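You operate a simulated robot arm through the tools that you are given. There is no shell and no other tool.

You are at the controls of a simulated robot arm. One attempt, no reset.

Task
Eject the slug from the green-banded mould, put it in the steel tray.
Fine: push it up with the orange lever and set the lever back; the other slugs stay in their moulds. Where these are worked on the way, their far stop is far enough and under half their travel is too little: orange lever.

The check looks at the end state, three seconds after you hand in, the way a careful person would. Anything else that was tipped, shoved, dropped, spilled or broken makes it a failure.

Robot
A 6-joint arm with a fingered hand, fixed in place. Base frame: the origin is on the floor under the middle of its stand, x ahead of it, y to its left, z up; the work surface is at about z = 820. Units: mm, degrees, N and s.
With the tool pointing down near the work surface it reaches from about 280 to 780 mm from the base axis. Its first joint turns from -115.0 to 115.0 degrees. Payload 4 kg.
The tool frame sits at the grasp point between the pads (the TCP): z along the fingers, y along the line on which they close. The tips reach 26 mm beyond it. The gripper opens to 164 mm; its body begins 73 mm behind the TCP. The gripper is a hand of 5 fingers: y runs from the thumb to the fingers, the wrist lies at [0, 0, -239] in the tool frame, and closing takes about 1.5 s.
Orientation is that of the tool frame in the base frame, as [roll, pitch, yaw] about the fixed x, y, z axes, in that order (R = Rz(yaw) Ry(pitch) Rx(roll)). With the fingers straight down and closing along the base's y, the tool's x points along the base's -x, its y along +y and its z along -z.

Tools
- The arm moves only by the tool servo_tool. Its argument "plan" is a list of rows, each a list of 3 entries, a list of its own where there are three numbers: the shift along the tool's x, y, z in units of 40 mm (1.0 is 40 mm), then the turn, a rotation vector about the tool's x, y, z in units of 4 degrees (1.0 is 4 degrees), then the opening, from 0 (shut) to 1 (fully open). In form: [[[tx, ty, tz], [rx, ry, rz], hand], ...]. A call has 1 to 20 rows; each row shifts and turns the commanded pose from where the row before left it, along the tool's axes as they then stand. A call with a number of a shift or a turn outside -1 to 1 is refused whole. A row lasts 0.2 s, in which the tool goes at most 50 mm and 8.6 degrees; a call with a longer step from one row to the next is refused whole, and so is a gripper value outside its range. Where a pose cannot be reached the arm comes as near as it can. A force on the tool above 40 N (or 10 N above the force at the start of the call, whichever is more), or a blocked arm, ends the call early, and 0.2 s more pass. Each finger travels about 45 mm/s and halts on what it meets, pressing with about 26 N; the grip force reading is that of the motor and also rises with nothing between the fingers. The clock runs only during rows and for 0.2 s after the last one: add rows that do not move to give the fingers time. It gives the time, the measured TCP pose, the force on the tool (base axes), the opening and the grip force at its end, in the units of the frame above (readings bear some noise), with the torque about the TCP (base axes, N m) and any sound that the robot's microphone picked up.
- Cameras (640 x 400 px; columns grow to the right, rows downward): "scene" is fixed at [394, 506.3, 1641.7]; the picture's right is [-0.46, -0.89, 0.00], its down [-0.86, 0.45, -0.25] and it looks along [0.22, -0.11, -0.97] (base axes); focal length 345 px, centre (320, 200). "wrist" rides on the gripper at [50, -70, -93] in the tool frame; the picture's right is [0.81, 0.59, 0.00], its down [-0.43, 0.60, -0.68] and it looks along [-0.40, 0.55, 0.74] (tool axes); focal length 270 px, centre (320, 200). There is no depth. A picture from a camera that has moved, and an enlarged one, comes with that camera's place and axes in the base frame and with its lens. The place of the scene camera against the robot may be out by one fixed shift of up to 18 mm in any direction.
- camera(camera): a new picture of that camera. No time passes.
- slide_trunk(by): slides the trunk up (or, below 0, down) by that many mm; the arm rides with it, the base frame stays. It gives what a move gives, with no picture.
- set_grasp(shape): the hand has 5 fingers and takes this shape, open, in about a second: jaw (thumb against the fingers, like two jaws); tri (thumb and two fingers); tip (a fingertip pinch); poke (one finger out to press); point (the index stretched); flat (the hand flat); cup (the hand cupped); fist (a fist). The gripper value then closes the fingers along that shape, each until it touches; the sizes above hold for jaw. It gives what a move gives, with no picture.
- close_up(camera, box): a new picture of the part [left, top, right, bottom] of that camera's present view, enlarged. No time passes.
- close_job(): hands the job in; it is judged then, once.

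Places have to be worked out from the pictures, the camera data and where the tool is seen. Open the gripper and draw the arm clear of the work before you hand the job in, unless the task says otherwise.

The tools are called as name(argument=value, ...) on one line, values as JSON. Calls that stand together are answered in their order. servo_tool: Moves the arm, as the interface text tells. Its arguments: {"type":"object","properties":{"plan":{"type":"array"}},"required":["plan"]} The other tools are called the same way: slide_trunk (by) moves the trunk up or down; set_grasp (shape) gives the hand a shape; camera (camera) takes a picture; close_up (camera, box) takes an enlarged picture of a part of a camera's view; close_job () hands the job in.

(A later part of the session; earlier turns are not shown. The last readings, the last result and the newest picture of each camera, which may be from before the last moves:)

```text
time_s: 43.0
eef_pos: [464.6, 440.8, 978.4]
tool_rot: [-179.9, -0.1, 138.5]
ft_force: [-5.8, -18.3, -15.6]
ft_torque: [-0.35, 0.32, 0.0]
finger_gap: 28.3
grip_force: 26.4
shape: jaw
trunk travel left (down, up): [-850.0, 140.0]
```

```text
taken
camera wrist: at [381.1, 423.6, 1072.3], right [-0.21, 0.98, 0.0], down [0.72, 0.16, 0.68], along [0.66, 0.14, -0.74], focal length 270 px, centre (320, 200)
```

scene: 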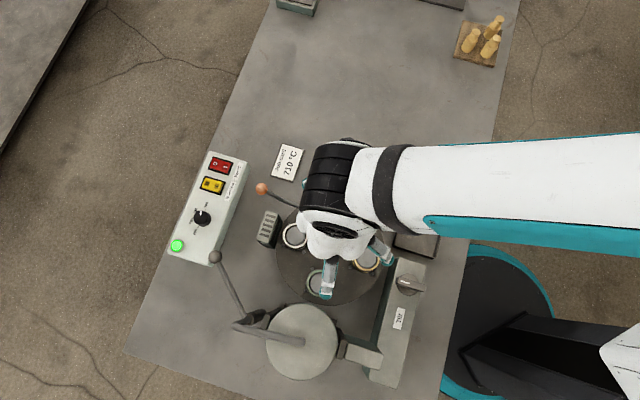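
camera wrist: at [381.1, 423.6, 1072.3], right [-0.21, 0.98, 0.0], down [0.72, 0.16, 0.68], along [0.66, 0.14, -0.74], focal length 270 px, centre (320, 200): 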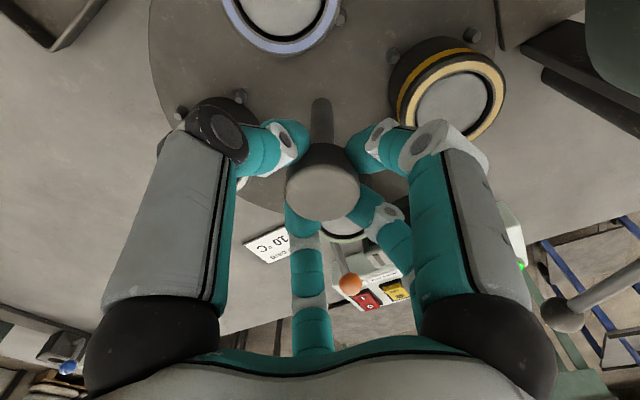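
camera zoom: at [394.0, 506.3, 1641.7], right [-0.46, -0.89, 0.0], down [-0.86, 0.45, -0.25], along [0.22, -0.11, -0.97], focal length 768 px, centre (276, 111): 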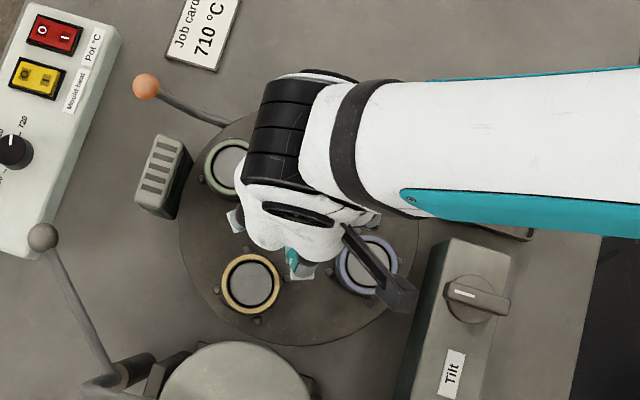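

About 111° round; the side load is creeping up, so I ease the position 1.5 mm and continue another 42°.

servo_tool(plan=[[[-0.03, -0.03, 0], [0, 0, 0.7], 0], [[0, 0, 0], [0, 0, 0.7], 0], [[0, 0, 0], [0, 0, 0.7], 0], [[0, 0, 0], [0, 0, 0.7], 0], [[0, 0, 0], [0, 0, 0.7], 0], [[0, 0, 0], [0, 0, 0.7], 0], [[0, 0, 0], [0, 0, 0.7], 0], [[0, 0, 0], [0, 0, 0.7], 0], [[0, 0, 0], [0, 0, 0.7], 0], [[0, 0, 0], [0, 0, 0.7], 0], [[0, 0, 0], [0, 0, 0.7], 0], [[0, 0, 0], [0, 0, 0.7], 0], [[0, 0, 0], [0, 0, 0.7], 0], [[0, 0, 0], [0, 0, 0.7], 0], [[0, 0, 0], [0, 0, 0.7], 0], [[0, 0, 0], [0, 0, 0], 0]])

close_up(camera="scene", box=[240, 150, 440, 330])

camera(camera="wrist")

```text
time_s: 46.4
eef_pos: [463.6, 441.0, 980.1]
tool_rot: [-180.0, 0.1, 96.5]
ft_force: [-15.6, -9.9, -15.9]
ft_torque: [-0.03, 0.45, 0.0]
finger_gap: 28.7
grip_force: 25.9
shape: jaw
trunk travel left (down, up): [-850.0, 140.0]
```

```text
2.22 times, centred on (340, 240) of scene
camera zoom: at [394.0, 506.3, 1641.7], right [-0.46, -0.89, 0.0], down [-0.86, 0.45, -0.25], along [0.22, -0.11, -0.97], focal length 768 px, centre (276, 111)
```

zoom: 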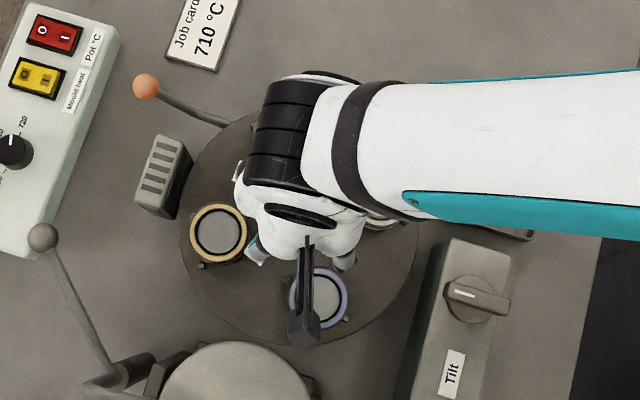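

```text
taken
camera wrist: at [389.2, 483.9, 1072.1], right [0.49, 0.87, 0.0], down [0.64, -0.36, 0.68], along [0.59, -0.34, -0.74], focal length 270 px, centre (320, 200)
```

wrist: 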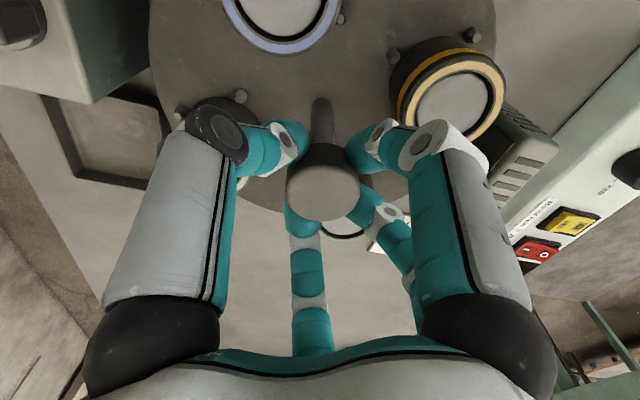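

Now about 153°. I go the remaining 27° to bring green to the ram's place.

servo_tool(plan=[[[0, 0, 0], [0, 0, 0.7], 0], [[0, 0, 0], [0, 0, 0.7], 0], [[0, 0, 0], [0, 0, 0.7], 0], [[0, 0, 0], [0, 0, 0.7], 0], [[0, 0, 0], [0, 0, 0.7], 0], [[0, 0, 0], [0, 0, 0.7], 0], [[0, 0, 0], [0, 0, 0.7], 0], [[0, 0, 0], [0, 0, 0.7], 0], [[0, 0, 0], [0, 0, 0.7], 0], [[0, 0, 0], [0, 0, 0.4], 0], [[0, 0, 0], [0, 0, 0], 0]])

close_up(camera="scene", box=[240, 150, 440, 330])

camera(camera="wrist")

```text
time_s: 48.8
eef_pos: [462.5, 440.3, 979.1]
tool_rot: [-180.0, 0.0, 69.7]
ft_force: [-21.1, -5.2, -16.7]
ft_torque: [0.13, 0.52, -0.04]
finger_gap: 28.5
grip_force: 25.7
shape: jaw
trunk travel left (down, up): [-850.0, 140.0]
```

```text
2.22 times, centred on (340, 240) of scene
camera zoom: at [394.0, 506.3, 1641.7], right [-0.46, -0.89, 0.0], down [-0.86, 0.45, -0.25], along [0.22, -0.11, -0.97], focal length 768 px, centre (276, 111)
```

zoom: 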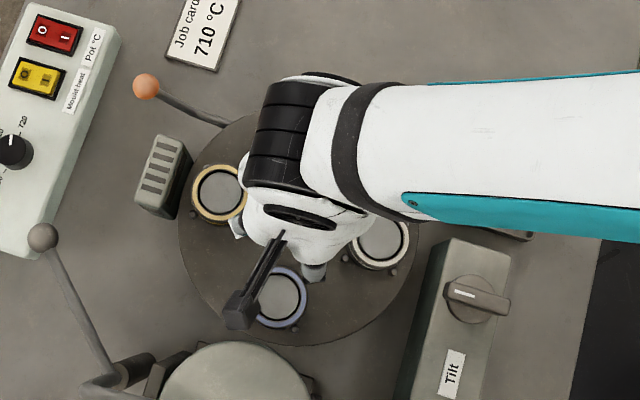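

```text
taken
camera wrist: at [415.9, 513.4, 1072.0], right [0.83, 0.55, 0.0], down [0.41, -0.61, 0.68], along [0.37, -0.57, -0.73], focal length 270 px, centre (320, 200)
```

wrist: 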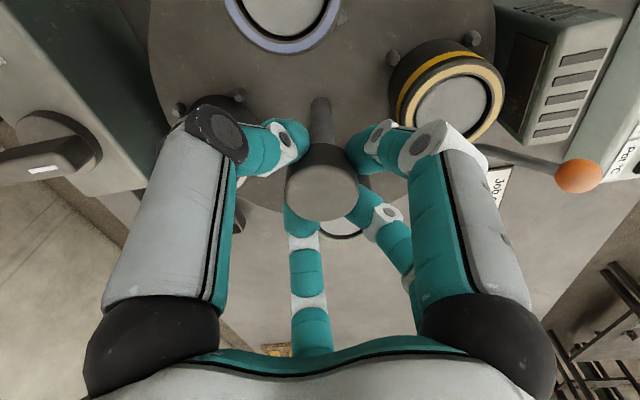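

Blue sits about 4–5° short of the old green place; I add 4.5° and then release so the detent can seat.

servo_tool(plan=[[[0, 0, 0], [0, 0, 0.55], 0], [[0, 0, 0], [0, 0, 0.55], 0], [[0, 0, 0], [0, 0, 0], 0], [[0, 0, 0], [0, 0, 0], 0]])

close_up(camera="scene", box=[240, 150, 440, 330])

```text
time_s: 49.8
eef_pos: [464.2, 441.5, 979.2]
tool_rot: [180.0, 0.1, 65.3]
ft_force: [-22.4, -4.0, -16.1]
ft_torque: [0.17, 0.52, 0.05]
finger_gap: 28.3
grip_force: 25.7
shape: jaw
trunk travel left (down, up): [-850.0, 140.0]
```

```text
2.22 times, centred on (340, 240) of scene
camera zoom: at [394.0, 506.3, 1641.7], right [-0.46, -0.89, 0.0], down [-0.86, 0.45, -0.25], along [0.22, -0.11, -0.97], focal length 768 px, centre (276, 111)
```

zoom: 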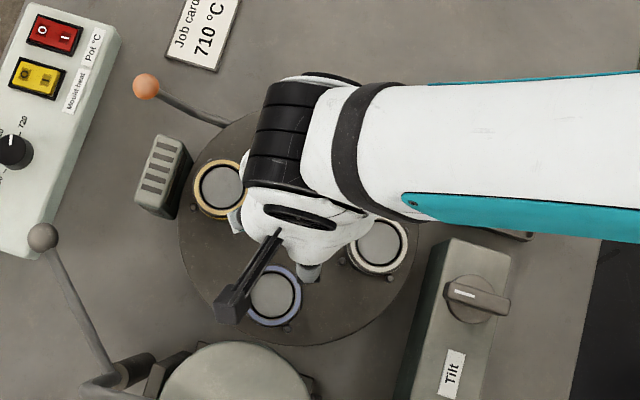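

Blue is now at (274,296) in the picture, where green used to be. I release, rise clear of the cap and check where the table settles.

servo_tool(plan=[[[0, 0, 0], [0, 0, 0], 0.2], [[0, 0, 0], [0, 0, 0], 0.45], [[0, 0, 0], [0, 0, 0], 0.5], [[0, 0, 0], [0, 0, 0], 0.5], [[0, 0, 0], [0, 0, 0], 0.5], [[0, 0, -0.7], [0, 0, 0], 0.5], [[0, 0, -1], [0, 0, 0], 0.5], [[0, 0, -1], [0, 0, 0], 0.5], [[0, 0, -1], [0, 0, 0], 0.5], [[0, 0, 0], [0, 0, 0], 0.5]])

close_up(camera="scene", box=[240, 150, 440, 330])

camera(camera="wrist")

```text
time_s: 52.0
eef_pos: [465.8, 440.7, 1127.7]
tool_rot: [-179.9, 0.1, 65.2]
ft_force: [0.2, 0.1, 0.3]
ft_torque: [-0.01, 0.0, -0.01]
finger_gap: 81.5
grip_force: 0.0
shape: jaw
trunk travel left (down, up): [-850.0, 140.0]
```

```text
2.22 times, centred on (340, 240) of scene
camera zoom: at [394.0, 506.3, 1641.7], right [-0.46, -0.89, 0.0], down [-0.86, 0.45, -0.25], along [0.22, -0.11, -0.97], focal length 768 px, centre (276, 111)
```

zoom: 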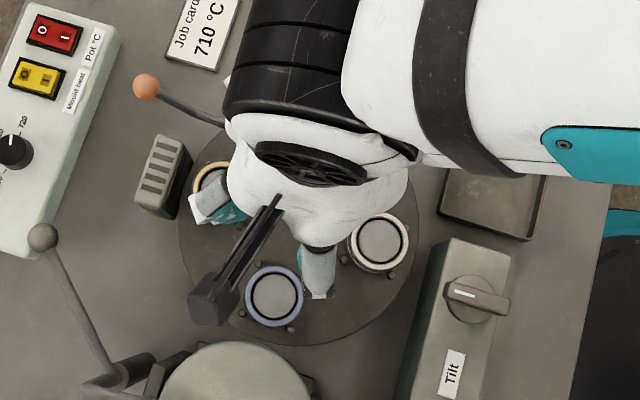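

```text
taken
camera wrist: at [423.7, 516.8, 1220.0], right [0.87, 0.49, 0.0], down [0.36, -0.64, 0.68], along [0.33, -0.59, -0.74], focal length 270 px, centre (320, 200)
```

wrist: 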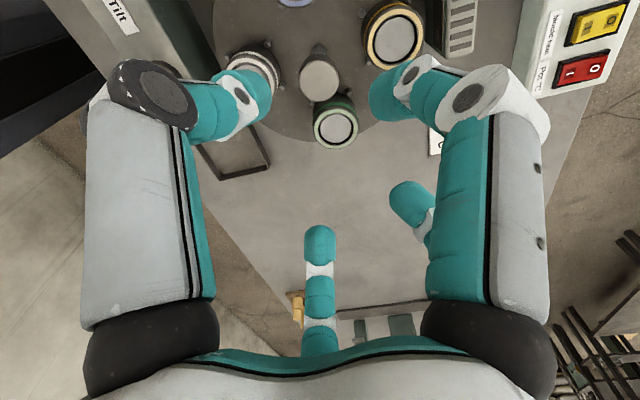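

The table has seated exactly at the index (blue where green was; green now ≈(514,391), over the ram). Next is the lever: I turn the hand back towards yaw ~172 and close the fingertips to a small ring for pressing the ball.

servo_tool(plan=[[[0, 0, 0], [0, 0, -1], 0.4], [[0, 0, 0], [0, 0, -1], 0.3], [[0, 0, 0], [0, 0, -1], 0.2], [[0, 0, 0], [0, 0, -1], 0.1], [[0, 0, 0], [0, 0, -1], 0.1], [[0, 0, 0], [0, 0, -1], 0.1], [[0, 0, 0], [0, 0, -1], 0.1], [[0, 0, 0], [0, 0, -1], 0.1], [[0, 0, 0], [0, 0, -1], 0.1], [[0, 0, 0], [0, 0, -1], 0.1], [[0, 0, 0], [0, 0, -1], 0.1], [[0, 0, 0], [0, 0, -1], 0.1], [[0, 0, 0], [0, 0, -1], 0.1], [[0, 0, 0], [0, 0, -1], 0.1], [[0, 0, 0], [0, 0, -1], 0.1], [[0, 0, 0], [0, 0, -1], 0.1], [[0, 0, 0], [0, 0, -1], 0.1], [[0, 0, 0], [0, 0, -1], 0.1], [[0, 0, 0], [0, 0, -1], 0.1], [[0, 0, 0], [0, 0, -1], 0.1]])

servo_tool(plan=[[[0, 0, 0], [0, 0, -1], 0.1], [[0, 0, 0], [0, 0, -1], 0.1], [[0, 0, 0], [0, 0, -1], 0.1], [[0, 0, 0], [0, 0, -1], 0.1], [[0, 0, 0], [0, 0, -1], 0.1], [[0, 0, 0], [0, 0, -1], 0.1], [[0, 0, 0], [0, 0, -0.6], 0.1], [[0, 0, 0], [0, 0, 0], 0.1]])

camera(camera="wrist")

```text
time_s: 56.2
eef_pos: [465.7, 440.7, 1128.2]
tool_rot: [179.9, 0.1, 145.3]
ft_force: [-0.1, 0.1, -0.1]
ft_torque: [0.03, 0.03, -0.02]
finger_gap: 16.5
grip_force: 0.1
shape: jaw
trunk travel left (down, up): [-850.0, 140.0]
```

```text
time_s: 58.0
eef_pos: [465.0, 442.6, 1129.6]
tool_rot: [-180.0, 0.0, 171.5]
ft_force: [0.6, 0.7, 0.2]
ft_torque: [0.01, -0.03, -0.01]
finger_gap: 16.5
grip_force: 0.1
shape: jaw
trunk travel left (down, up): [-850.0, 140.0]
```

```text
taken
camera wrist: at [405.5, 380.5, 1220.3], right [-0.71, 0.7, 0.0], down [0.51, 0.53, 0.68], along [0.47, 0.48, -0.74], focal length 270 px, centre (320, 200)
```

wrist: 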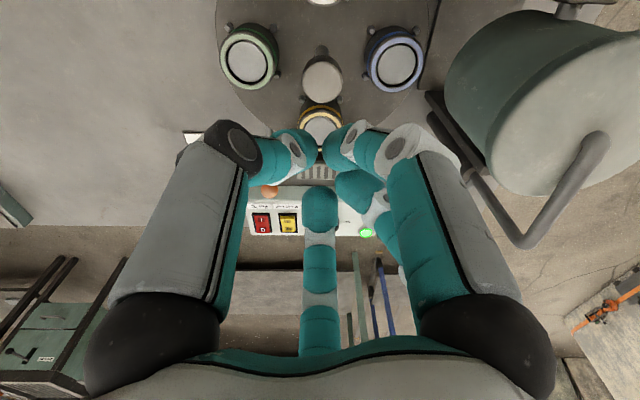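

Now to a point above and inward of the ball, with a 25° outward tilt so the arm can reach (ball is ~828 mm out), staying well above everything.

servo_tool(plan=[[[-0.892, 0.458, 0.435], [0, 0, 0], 0.1], [[-0.892, 0.458, 0.435], [0, 0, 0], 0.1], [[-0.892, 0.458, 0.435], [0, 0, 0], 0.1], [[-0.892, 0.458, 0.435], [0, 0, 0], 0.1], [[0, 0, 0], [-0.653, -0.609, 0], 0.1], [[0, 0, 0], [-0.653, -0.609, 0], 0.1], [[0, 0, 0], [-0.653, -0.609, 0], 0.1], [[0, 0, 0], [-0.653, -0.609, 0], 0.1], [[0, 0, 0], [-0.653, -0.609, 0], 0.1], [[0, 0, 0], [-0.653, -0.609, 0], 0.1], [[0, 0, 0], [-0.653, -0.609, 0], 0.1], [[0, 0, 0], [0, 0, 0], 0.1]])

camera(camera="wrist")

camera(camera="scene")

```text
time_s: 60.6
eef_pos: [616.9, 492.8, 1059.1]
tool_rot: [161.2, 16.8, 168.8]
ft_force: [0.1, 0.6, -0.7]
ft_torque: [0.0, -0.03, -0.01]
finger_gap: 16.7
grip_force: 0.1
shape: jaw
trunk travel left (down, up): [-850.0, 140.0]
```

```text
taken
camera wrist: at [532.7, 412.5, 1106.0], right [-0.71, 0.71, -0.05], down [0.24, 0.3, 0.92], along [0.67, 0.64, -0.38], focal length 270 px, centre (320, 200)
```

wrist: 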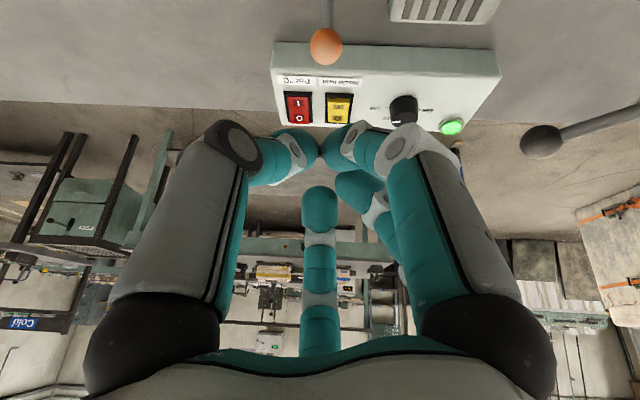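

```text
taken
```

scene: 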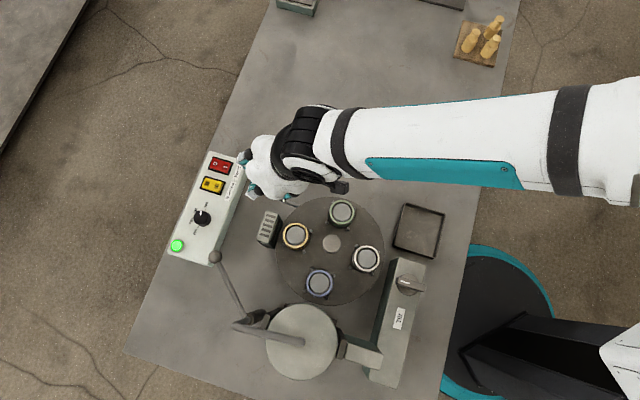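

The ball triangulates to (647,518.5,906) and the scene camera keeps all the moulds in view. I go to a pre-press point about 50 mm back from it along the tool axis.

servo_tool(plan=[[[0.259, -0.251, 0.955], [0, 0, 0], 0.1], [[0.259, -0.251, 0.955], [0, 0, 0], 0.1], [[0, 0, 0], [0, 0, 0], 0.1]])

camera(camera="wrist")

close_up(camera="scene", box=[160, 110, 400, 270])

```text
time_s: 61.4
eef_pos: [620.1, 496.5, 977.1]
tool_rot: [161.1, 16.8, 168.8]
ft_force: [-0.4, 0.3, -0.6]
ft_torque: [0.02, 0.0, 0.0]
finger_gap: 16.9
grip_force: 0.0
shape: jaw
trunk travel left (down, up): [-850.0, 140.0]
```

```text
taken
camera wrist: at [536.2, 417.1, 1024.7], right [-0.71, 0.71, -0.05], down [0.24, 0.3, 0.92], along [0.67, 0.64, -0.38], focal length 270 px, centre (320, 200)
```

wrist: 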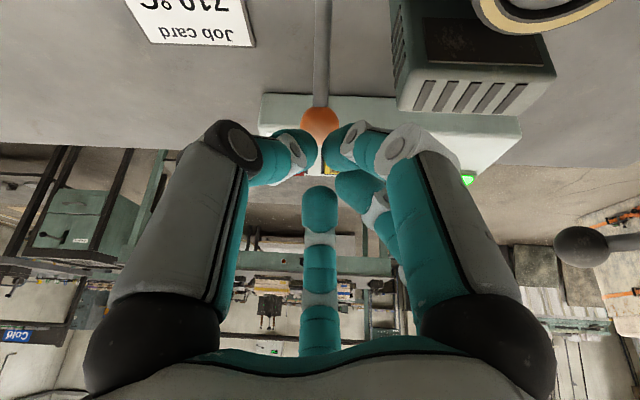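

```text
2.50 times, centred on (280, 190) of scene
camera zoom: at [394.0, 506.3, 1641.7], right [-0.46, -0.89, 0.0], down [-0.86, 0.45, -0.25], along [0.22, -0.11, -0.97], focal length 864 px, centre (420, 225)
```

zoom: 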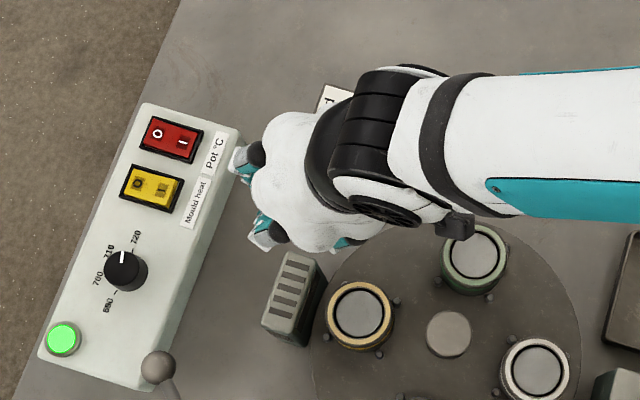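

The ball is dead ahead on the tool axis (646.8,518.6,906). I advance 40 mm, leaving about 10 mm before contact.

servo_tool(plan=[[[0, 0.018, 0.5], [0, 0, 0], 0.1], [[0, 0.018, 0.5], [0, 0, 0], 0.1], [[0, 0, 0], [0, 0, 0], 0.1]])

camera(camera="wrist")

close_up(camera="scene", box=[160, 110, 400, 270])

```text
time_s: 62.2
eef_pos: [635.1, 508.3, 942.6]
tool_rot: [161.2, 16.9, 168.8]
ft_force: [-0.7, 0.9, -0.4]
ft_torque: [0.06, 0.0, -0.01]
finger_gap: 16.2
grip_force: 0.1
shape: jaw
trunk travel left (down, up): [-850.0, 140.0]
```

```text
taken
camera wrist: at [549.7, 428.8, 989.2], right [-0.71, 0.71, -0.05], down [0.24, 0.3, 0.92], along [0.67, 0.64, -0.38], focal length 270 px, centre (320, 200)
```

wrist: 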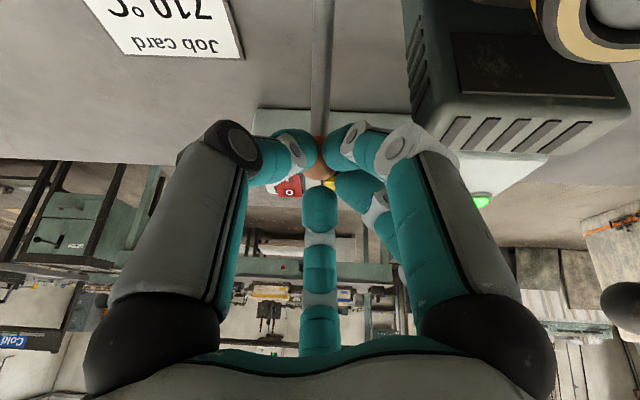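

```text
2.50 times, centred on (280, 190) of scene
camera zoom: at [394.0, 506.3, 1641.7], right [-0.46, -0.89, 0.0], down [-0.86, 0.45, -0.25], along [0.22, -0.11, -0.97], focal length 864 px, centre (420, 225)
```

zoom: 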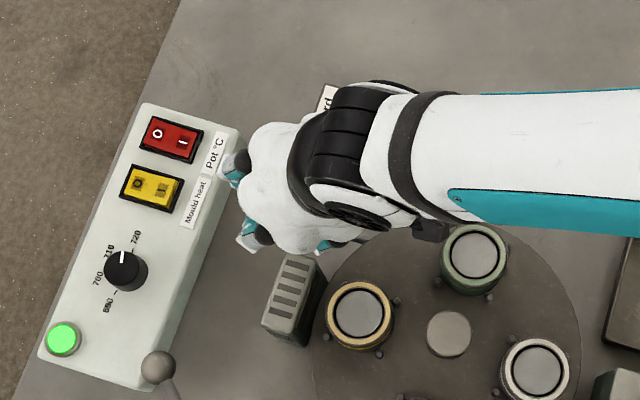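

Aligned, no contact yet. I press slowly along the tool axis and watch the force and the green slug.

servo_tool(plan=[[[0, 0, 0.1], [0, 0, 0], 0.1], [[0, 0, 0.1], [0, 0, 0], 0.1], [[0, 0, 0.1], [0, 0, 0], 0.1], [[0, 0, 0.1], [0, 0, 0], 0.1], [[0, 0, 0.1], [0, 0, 0], 0.1], [[0, 0, 0], [0, 0, 0], 0.1]])

camera(camera="wrist")

close_up(camera="scene", box=[280, 160, 420, 260])

```text
time_s: 63.6
eef_pos: [640.6, 513.9, 923.9]
tool_rot: [161.2, 16.8, 168.8]
ft_force: [0.2, -0.1, 0.8]
ft_torque: [-0.02, -0.01, -0.05]
finger_gap: 16.8
grip_force: 0.0
shape: jaw
trunk travel left (down, up): [-850.0, 140.0]
```

```text
taken
camera wrist: at [556.2, 434.4, 970.5], right [-0.71, 0.71, -0.05], down [0.24, 0.3, 0.92], along [0.67, 0.64, -0.38], focal length 270 px, centre (320, 200)
```

wrist: 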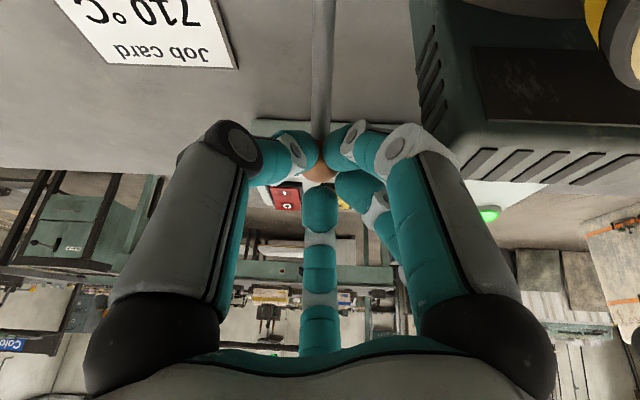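

```text
4.00 times, centred on (350, 210) of scene
camera zoom: at [394.0, 506.3, 1641.7], right [-0.46, -0.89, 0.0], down [-0.86, 0.45, -0.25], along [0.22, -0.11, -0.97], focal length 1382 px, centre (200, 160)
```

zoom: 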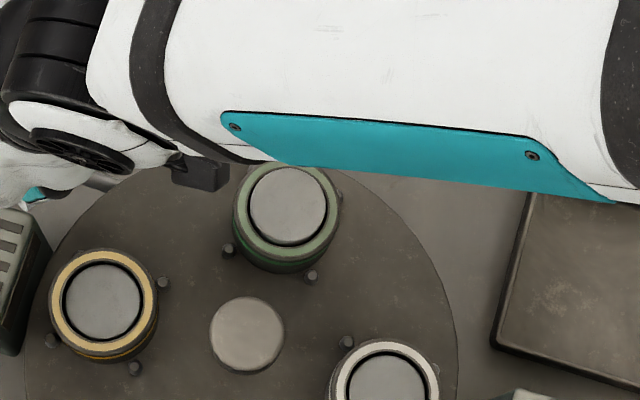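

No contact yet (the tips curl up when nearly shut). I continue in small steps.

servo_tool(plan=[[[0, 0, 0.1], [0, 0, 0], 0.1], [[0, 0, 0.1], [0, 0, 0], 0.1], [[0, 0, 0.1], [0, 0, 0], 0.1], [[0, 0, 0], [0, 0, 0], 0.1]])

camera(camera="wrist")

close_up(camera="scene", box=[280, 160, 420, 260])

```text
time_s: 64.6
eef_pos: [644.1, 518.8, 912.3]
tool_rot: [161.2, 16.8, 168.8]
ft_force: [0.6, 0.1, -0.2]
ft_torque: [0.0, 0.03, 0.04]
finger_gap: 16.4
grip_force: 0.0
shape: jaw
trunk travel left (down, up): [-850.0, 140.0]
```

```text
taken
camera wrist: at [560.4, 437.7, 960.2], right [-0.71, 0.71, -0.05], down [0.24, 0.3, 0.92], along [0.67, 0.64, -0.38], focal length 270 px, centre (320, 200)
```

wrist: 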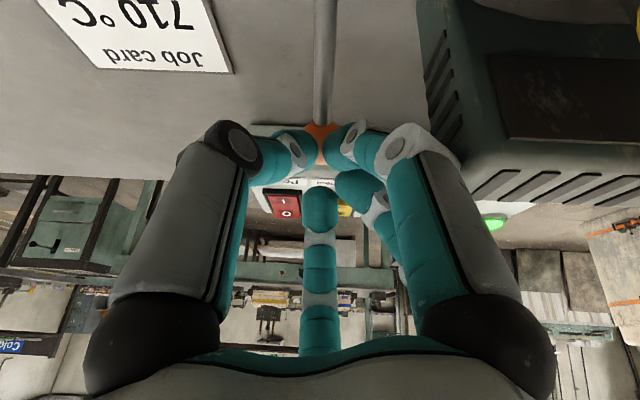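

```text
4.00 times, centred on (350, 210) of scene
camera zoom: at [394.0, 506.3, 1641.7], right [-0.46, -0.89, 0.0], down [-0.86, 0.45, -0.25], along [0.22, -0.11, -0.97], focal length 1382 px, centre (200, 160)
```

zoom: 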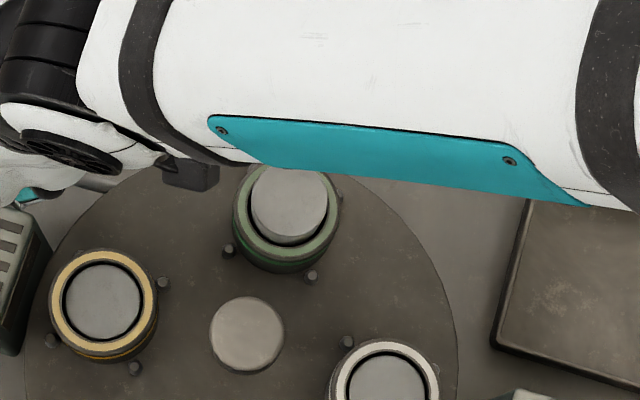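

The green slug is now clearly rising out of its mould, with hardly any force, so the lever and place are right. I keep pressing.

servo_tool(plan=[[[0, 0, 0.1], [0, 0, 0], 0.1], [[0, 0, 0.1], [0, 0, 0], 0.1], [[0, 0, 0.1], [0, 0, 0], 0.1], [[0, 0, 0], [0, 0, 0], 0.1]])

camera(camera="wrist")

close_up(camera="scene", box=[280, 160, 420, 260])

```text
time_s: 65.6
eef_pos: [648.0, 521.7, 903.0]
tool_rot: [161.1, 16.8, 168.8]
ft_force: [-4.0, -3.0, 4.2]
ft_torque: [-0.06, 0.11, -0.01]
finger_gap: 16.9
grip_force: 0.0
shape: jaw
trunk travel left (down, up): [-850.0, 140.0]
```

```text
taken
camera wrist: at [563.5, 440.8, 949.4], right [-0.71, 0.71, -0.05], down [0.24, 0.3, 0.92], along [0.67, 0.64, -0.38], focal length 270 px, centre (320, 200)
```

wrist: 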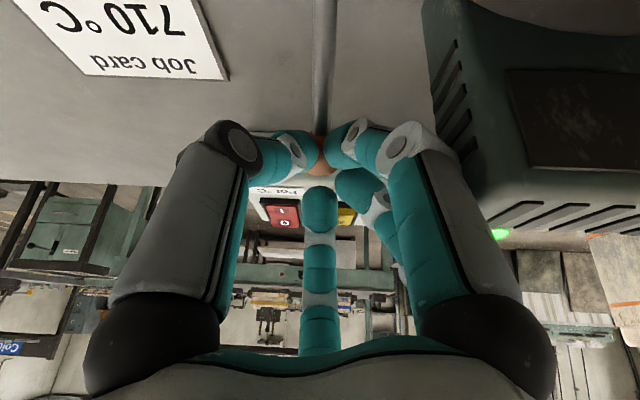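

```text
4.00 times, centred on (350, 210) of scene
camera zoom: at [394.0, 506.3, 1641.7], right [-0.46, -0.89, 0.0], down [-0.86, 0.45, -0.25], along [0.22, -0.11, -0.97], focal length 1382 px, centre (200, 160)
```

zoom: 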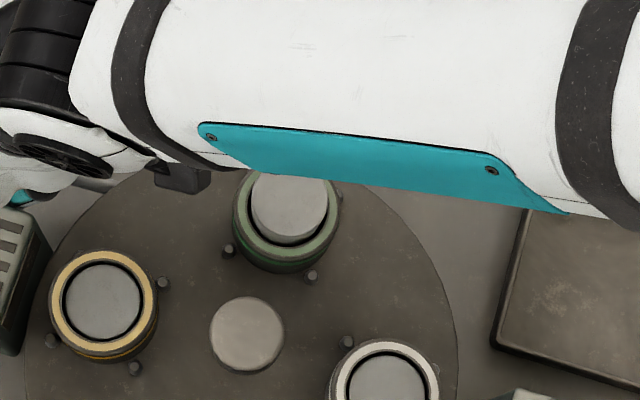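

servo_tool(plan=[[[0, 0, 0.1], [0, 0, 0], 0.1], [[0, 0, 0.1], [0, 0, 0], 0.1], [[0, 0, 0.1], [0, 0, 0], 0.1], [[0, 0, 0.1], [0, 0, 0], 0.1], [[0, 0, 0], [0, 0, 0], 0.1]])

camera(camera="wrist")

close_up(camera="scene", box=[280, 160, 420, 260])

```text
time_s: 66.6
eef_pos: [651.7, 523.9, 896.4]
tool_rot: [161.0, 17.0, 168.7]
ft_force: [-16.3, -15.3, 21.8]
ft_torque: [-0.37, 0.62, 0.25]
finger_gap: 28.6
grip_force: 26.1
shape: jaw
trunk travel left (down, up): [-850.0, 140.0]
stopped in row 4: the force on the tool passed its limit at 42 N (the readings are from after the stop); the commanded pose is now the measured one
```

```text
taken
camera wrist: at [567.0, 442.9, 942.4], right [-0.71, 0.71, -0.05], down [0.23, 0.3, 0.92], along [0.67, 0.64, -0.38], focal length 270 px, centre (320, 200)
```

wrist: 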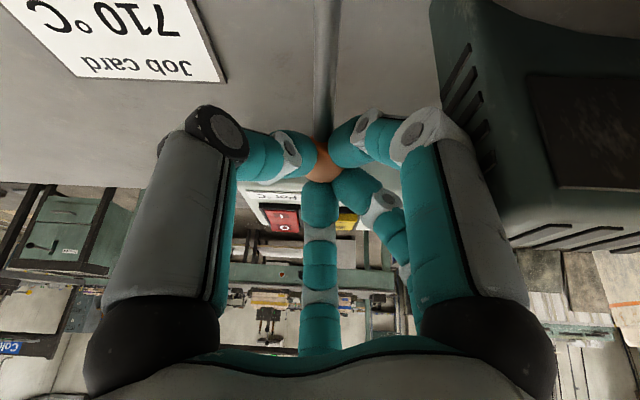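

```text
4.00 times, centred on (350, 210) of scene
camera zoom: at [394.0, 506.3, 1641.7], right [-0.46, -0.89, 0.0], down [-0.86, 0.45, -0.25], along [0.22, -0.11, -0.97], focal length 1382 px, centre (200, 160)
```

zoom: 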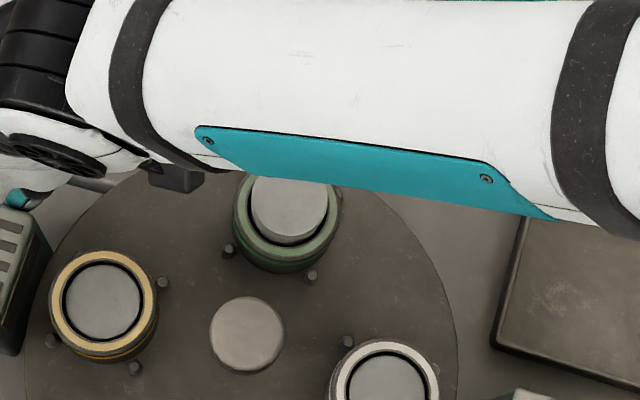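

The force hit its limit with the ball at about (660,532,865), i.e. ~44 mm down: the lever is at its far stop and the slug stands proud. I open the fingers gently around the ball and back out along the tool axis, to see if the lever stays.

servo_tool(plan=[[[0, 0, -0.05], [0, 0, 0], 0.2], [[0, 0, 0], [0, 0, 0], 0.3], [[0, 0, 0], [0, 0, 0], 0.4], [[0, 0, 0], [0, 0, 0], 0.4], [[0, 0, 0], [0, 0, 0], 0.4], [[0, 0, -0.3], [0, 0, 0], 0.4], [[0, 0, -0.5], [0, 0, 0], 0.4], [[0, 0, -0.7], [0, 0, 0], 0.4], [[0, 0, 0], [0, 0, 0], 0.4]])

camera(camera="wrist")

close_up(camera="scene", box=[280, 160, 420, 260])

```text
time_s: 68.6
eef_pos: [634.4, 510.2, 946.2]
tool_rot: [161.1, 16.7, 168.7]
ft_force: [1.3, -0.8, -0.2]
ft_torque: [0.0, 0.0, 0.05]
finger_gap: 65.0
grip_force: 0.0
shape: jaw
trunk travel left (down, up): [-850.0, 140.0]
```

```text
taken
camera wrist: at [549.8, 429.5, 993.7], right [-0.7, 0.71, -0.05], down [0.24, 0.3, 0.92], along [0.67, 0.64, -0.38], focal length 270 px, centre (320, 200)
```

wrist: 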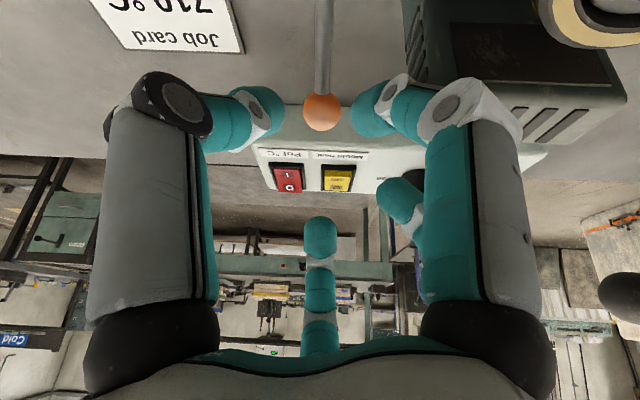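

```text
4.00 times, centred on (350, 210) of scene
camera zoom: at [394.0, 506.3, 1641.7], right [-0.46, -0.89, 0.0], down [-0.86, 0.45, -0.25], along [0.22, -0.11, -0.97], focal length 1382 px, centre (200, 160)
```

zoom: 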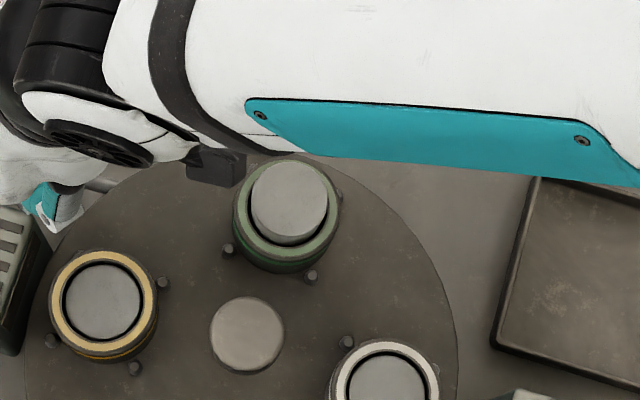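

The lever stays down on its own and the slug stays up. So I first take the slug; then set the lever back. I rise, move over the green mould, take out the tilt and set yaw ≈151 so the hub post lies between two fingers.

servo_tool(plan=[[[-0.277, 0.295, -0.868], [0, 0, 0], 0.5], [[-0.277, 0.295, -0.868], [0, 0, 0], 0.5], [[-0.277, 0.295, -0.868], [0, 0, 0], 0.5], [[0.566, -0.787, -0.448], [0, 0, 0], 0.5], [[0.566, -0.787, -0.448], [0, 0, 0], 0.5], [[0.566, -0.787, -0.448], [0, 0, 0], 0.5], [[0.566, -0.787, -0.448], [0, 0, 0], 0.5], [[0, 0, 0], [0.653, 0.609, 0], 0.5], [[0, 0, 0], [0.653, 0.609, 0], 0.5], [[0, 0, 0], [0.653, 0.609, 0], 0.5], [[0, 0, 0], [0.653, 0.609, 0], 0.5], [[0, 0, 0], [0.653, 0.609, 0], 0.5], [[0, 0, 0], [0.653, 0.609, 0], 0.5], [[0, 0, 0], [0.653, 0.609, 0], 0.5], [[0, 0, 0], [0, 0, 0.863], 0.5], [[0, 0, 0], [0, 0, 0.863], 0.5], [[0, 0, 0], [0, 0, 0.863], 0.5], [[0, 0, 0], [0, 0, 0.863], 0.5], [[0, 0, 0], [0, 0, 0.863], 0.5], [[0, 0, 0], [0, 0, 0.863], 0.5]])

camera(camera="wrist")

camera(camera="scene")

```text
time_s: 72.8
eef_pos: [513.5, 387.4, 1061.7]
tool_rot: [179.8, 0.1, 150.9]
ft_force: [-0.6, -0.3, -0.4]
ft_torque: [-0.02, -0.01, 0.0]
finger_gap: 81.8
grip_force: 0.1
shape: jaw
trunk travel left (down, up): [-850.0, 140.0]
```

```text
taken
camera wrist: at [435.9, 352.5, 1153.8], right [-0.42, 0.91, 0.0], down [0.67, 0.31, 0.68], along [0.62, 0.29, -0.73], focal length 270 px, centre (320, 200)
```

wrist: 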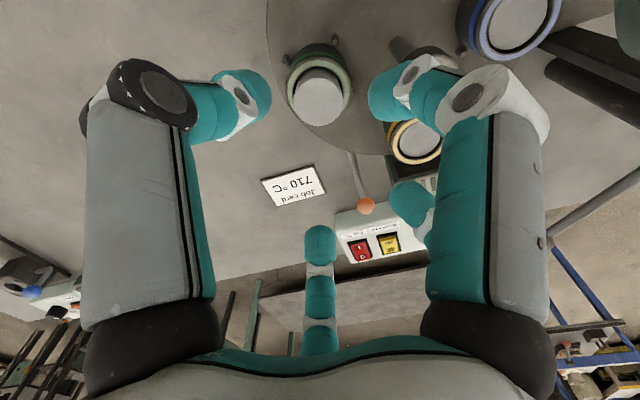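

```text
taken
```

scene: 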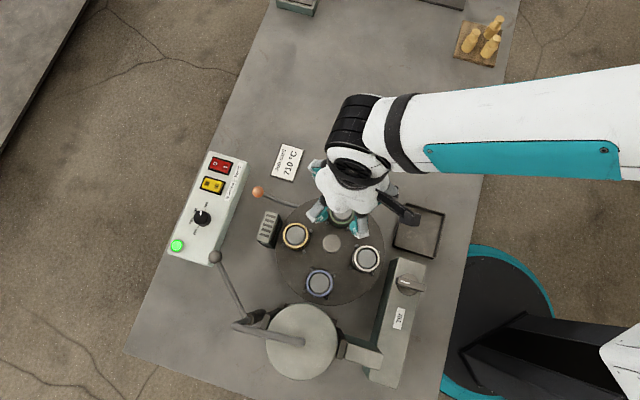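

close_up(camera="wrist", box=[250, 20, 400, 140])

```text
3.33 times, centred on (325, 80) of wrist
camera zoom: at [435.9, 352.5, 1153.8], right [-0.42, 0.91, 0.0], down [0.67, 0.31, 0.68], along [0.62, 0.29, -0.73], focal length 901 px, centre (303, 600)
```

zoom: 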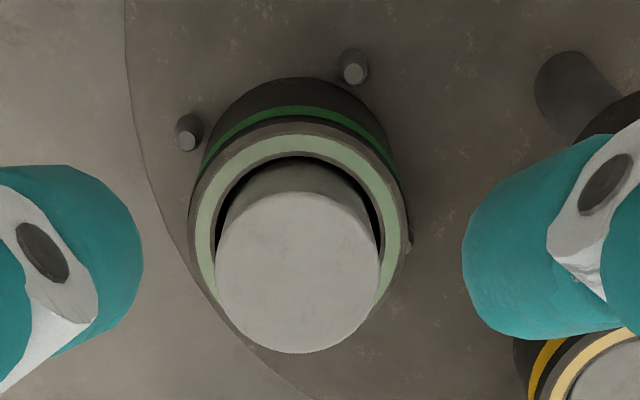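

The slug top is at ≈(514.6,388.4,950), ~38 mm wide and standing ~26 mm proud. I centre on it and descend part way.

servo_tool(plan=[[[-0.01, 0.036, 0.8], [0, 0, 0], 0.5], [[0, 0, 0.8], [0, 0, 0], 0.5], [[0, 0, 0], [0, 0, 0], 0.5]])

camera(camera="wrist")

close_up(camera="scene", box=[280, 140, 440, 280])

```text
time_s: 73.6
eef_pos: [515.6, 389.3, 998.0]
tool_rot: [179.9, 0.1, 150.8]
ft_force: [0.8, -0.6, 0.4]
ft_torque: [0.01, 0.01, 0.01]
finger_gap: 81.5
grip_force: 0.1
shape: jaw
trunk travel left (down, up): [-850.0, 140.0]
```

```text
taken
camera wrist: at [436.8, 353.7, 1089.1], right [-0.42, 0.91, 0.0], down [0.67, 0.31, 0.68], along [0.62, 0.29, -0.73], focal length 270 px, centre (320, 200)
```

wrist: 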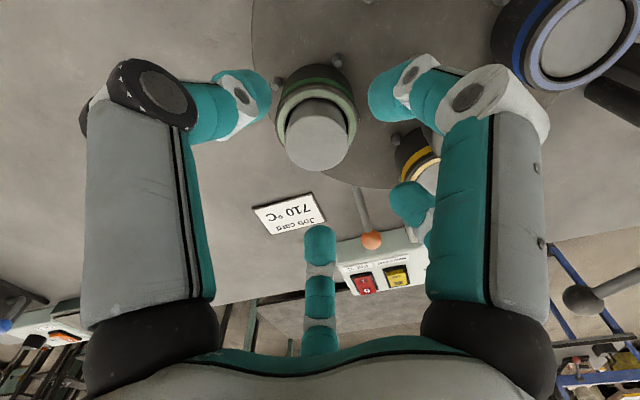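

```text
2.86 times, centred on (360, 210) of scene
camera zoom: at [394.0, 506.3, 1641.7], right [-0.46, -0.89, 0.0], down [-0.86, 0.45, -0.25], along [0.22, -0.11, -0.97], focal length 987 px, centre (206, 171)
```

zoom: 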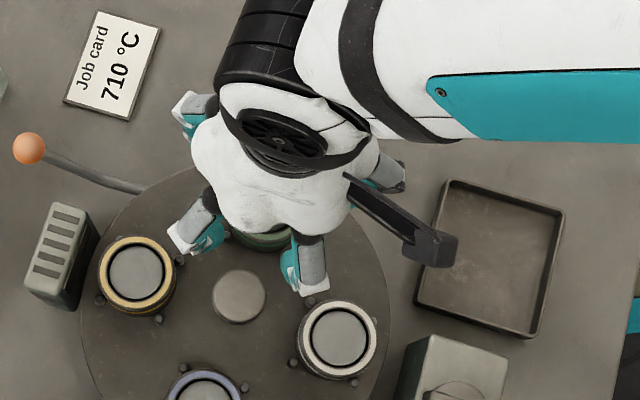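

Two fingers flank the hub cleanly. I go down to TCP z≈961 so the tips meet the slug's exposed side just above the mould rim.

servo_tool(plan=[[[0, -0.02, 0.5], [0, 0, 0], 0.5], [[0, 0, 0.42], [0, 0, 0], 0.5], [[0, 0, 0], [0, 0, 0], 0.5]])

camera(camera="wrist")

close_up(camera="scene", box=[280, 140, 440, 280])

```text
time_s: 74.4
eef_pos: [513.4, 387.5, 961.4]
tool_rot: [180.0, 0.1, 151.0]
ft_force: [-0.1, -0.6, -0.4]
ft_torque: [-0.01, -0.01, 0.01]
finger_gap: 81.9
grip_force: 0.1
shape: jaw
trunk travel left (down, up): [-850.0, 140.0]
```

```text
taken
camera wrist: at [437.1, 352.6, 1052.9], right [-0.42, 0.91, 0.0], down [0.67, 0.31, 0.68], along [0.62, 0.29, -0.73], focal length 270 px, centre (320, 200)
```

wrist: 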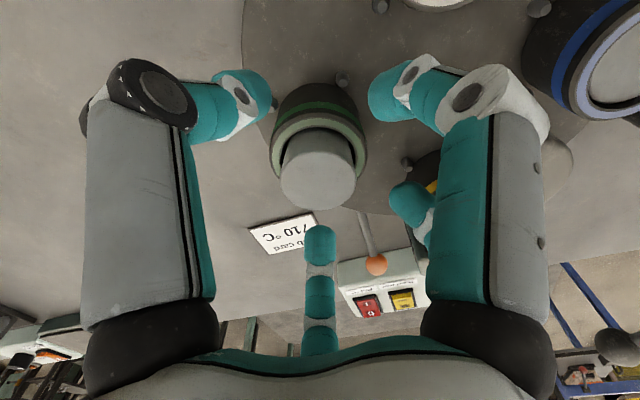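

```text
2.86 times, centred on (360, 210) of scene
camera zoom: at [394.0, 506.3, 1641.7], right [-0.46, -0.89, 0.0], down [-0.86, 0.45, -0.25], along [0.22, -0.11, -0.97], focal length 987 px, centre (206, 171)
```

zoom: 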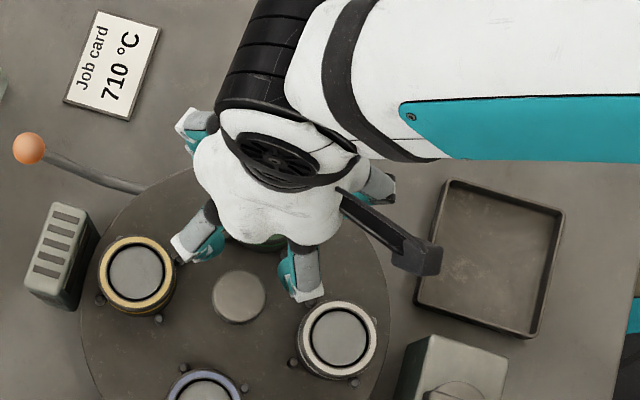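

Centred within about a millimetre. I close on the slug.

servo_tool(plan=[[[0, 0, 0], [0, 0, 0], 0.4], [[0, 0, 0], [0, 0, 0], 0.3], [[0, 0, 0], [0, 0, 0], 0.2], [[0, 0, 0], [0, 0, 0], 0.1], [[0, 0, 0], [0, 0, 0], 0.1], [[0, 0, 0], [0, 0, 0], 0.1], [[0, 0, 0], [0, 0, 0], 0.1]])

camera(camera="wrist")

close_up(camera="scene", box=[280, 140, 440, 280])

```text
time_s: 76.0
eef_pos: [514.2, 387.9, 961.3]
tool_rot: [180.0, 0.1, 150.8]
ft_force: [0.7, -0.2, 0.3]
ft_torque: [0.02, -0.01, 0.04]
finger_gap: 33.7
grip_force: 26.0
shape: jaw
trunk travel left (down, up): [-850.0, 140.0]
```

```text
taken
camera wrist: at [437.2, 352.7, 1053.0], right [-0.42, 0.91, 0.0], down [0.67, 0.31, 0.68], along [0.62, 0.29, -0.73], focal length 270 px, centre (320, 200)
```

wrist: 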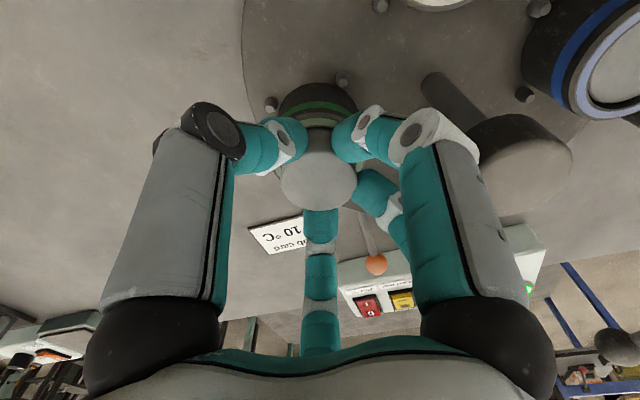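

```text
2.86 times, centred on (360, 210) of scene
camera zoom: at [394.0, 506.3, 1641.7], right [-0.46, -0.89, 0.0], down [-0.86, 0.45, -0.25], along [0.22, -0.11, -0.97], focal length 987 px, centre (206, 171)
```

zoom: 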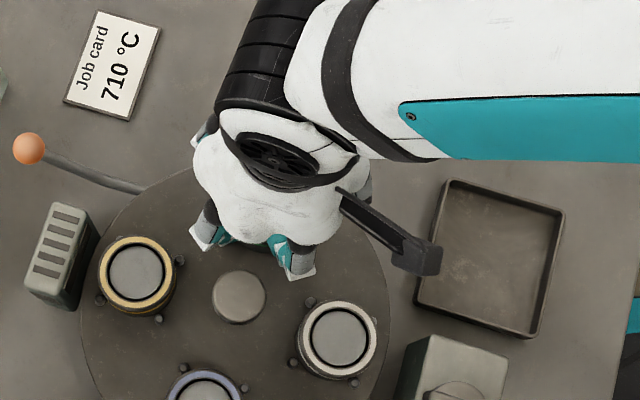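

Gripped (26 N, gap 34 mm). I lift slowly straight up.

servo_tool(plan=[[[0, 0, -0.15], [0, 0, 0], 0.05], [[0, 0, -0.25], [0, 0, 0], 0.05], [[0, 0, -0.35], [0, 0, 0], 0.05], [[0, 0, -0.45], [0, 0, 0], 0.05], [[0, 0, -0.5], [0, 0, 0], 0.05], [[0, 0, -0.5], [0, 0, 0], 0.05], [[0, 0, -0.5], [0, 0, 0], 0.05], [[0, 0, 0], [0, 0, 0], 0.05]])

camera(camera="wrist")

camera(camera="scene")

```text
time_s: 77.8
eef_pos: [513.2, 388.8, 1069.1]
tool_rot: [179.8, 0.0, 150.9]
ft_force: [-1.1, -0.2, -0.8]
ft_torque: [-0.01, 0.01, 0.0]
finger_gap: 33.5
grip_force: 25.7
shape: jaw
trunk travel left (down, up): [-850.0, 140.0]
```

```text
taken
camera wrist: at [436.1, 352.9, 1160.9], right [-0.42, 0.91, 0.0], down [0.67, 0.31, 0.68], along [0.62, 0.29, -0.73], focal length 270 px, centre (320, 200)
```

wrist: 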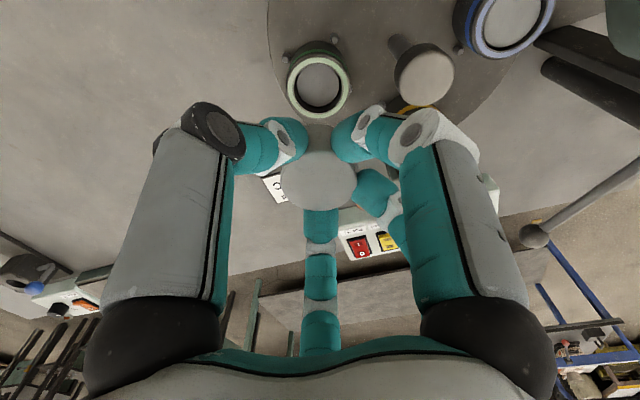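

```text
taken
```

scene: 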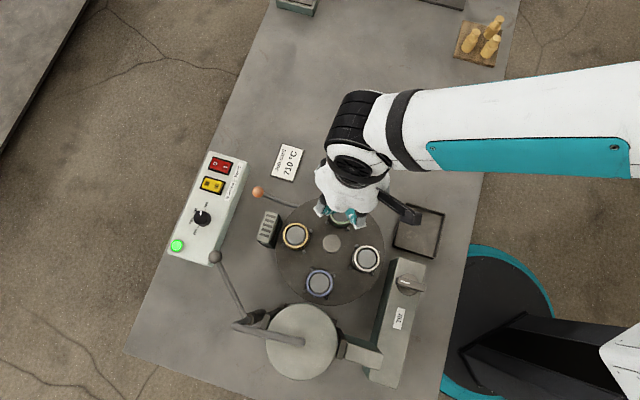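

The slug is in the hand and the others are still in their moulds. I carry it over the tray (≈(408,232)).

servo_tool(plan=[[[0.078, -0.9, 0], [0, 0, 0], 0.05], [[0.078, -0.95, 0], [0, 0, 0], 0.05], [[0.078, -0.95, 0], [0, 0, 0], 0.05], [[0.078, -0.95, 0], [0, 0, 0], 0.05], [[0.078, -0.95, 0], [0, 0, 0], 0.05], [[0, 0, 0], [0, 0, 0], 0.05], [[0, 0, 0], [0, 0, 0], 0.05]])

camera(camera="wrist")

camera(camera="scene")

```text
time_s: 79.4
eef_pos: [408.0, 231.1, 1068.3]
tool_rot: [179.9, 0.1, 150.9]
ft_force: [0.8, -0.4, -1.2]
ft_torque: [0.01, 0.02, 0.0]
finger_gap: 33.6
grip_force: 25.5
shape: jaw
trunk travel left (down, up): [-850.0, 140.0]
```

```text
taken
camera wrist: at [330.2, 194.7, 1160.9], right [-0.42, 0.91, 0.0], down [0.67, 0.31, 0.68], along [0.62, 0.29, -0.73], focal length 270 px, centre (320, 200)
```

wrist: 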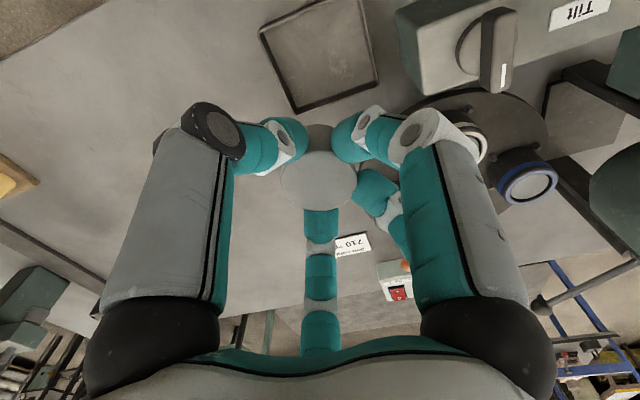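

```text
taken
```

scene: 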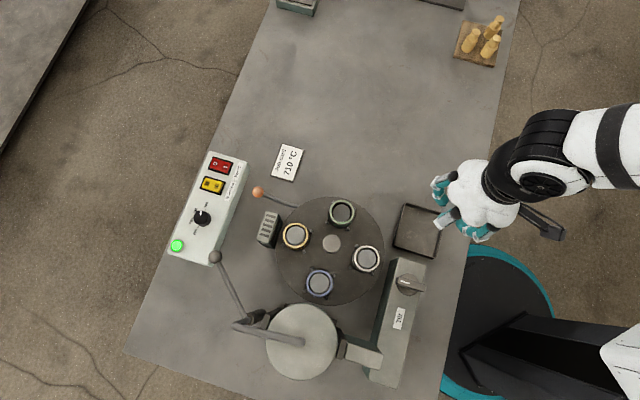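

The tray centre works out at ≈(411,231), right under the tool. I descend to about z=912 and look before the final lowering.

servo_tool(plan=[[[-0.07, 0.03, 0.8], [0, 0, 0], 0.05], [[0, 0, 0.9], [0, 0, 0], 0.05], [[0, 0, 0.9], [0, 0, 0], 0.05], [[0, 0, 0.7], [0, 0, 0], 0.05], [[0, 0, 0.6], [0, 0, 0], 0.05], [[0, 0, 0], [0, 0, 0], 0.05]])

camera(camera="wrist")

close_up(camera="scene", box=[360, 170, 500, 290])

```text
time_s: 80.8
eef_pos: [412.8, 231.9, 911.8]
tool_rot: [179.9, 0.1, 150.8]
ft_force: [-0.2, 0.4, -1.2]
ft_torque: [0.02, 0.01, 0.02]
finger_gap: 33.2
grip_force: 26.3
shape: jaw
trunk travel left (down, up): [-850.0, 140.0]
```

```text
taken
camera wrist: at [334.5, 195.3, 1003.6], right [-0.42, 0.91, 0.0], down [0.67, 0.31, 0.68], along [0.62, 0.29, -0.73], focal length 270 px, centre (320, 200)
```

wrist: 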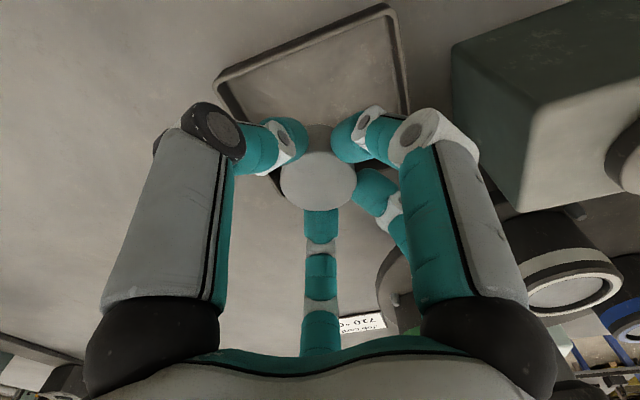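

```text
3.33 times, centred on (430, 230) of scene
camera zoom: at [394.0, 506.3, 1641.7], right [-0.46, -0.89, 0.0], down [-0.86, 0.45, -0.25], along [0.22, -0.11, -0.97], focal length 1152 px, centre (-47, 100)
```

zoom: 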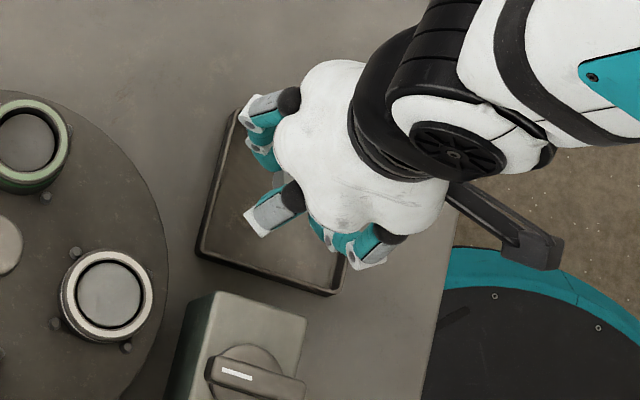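

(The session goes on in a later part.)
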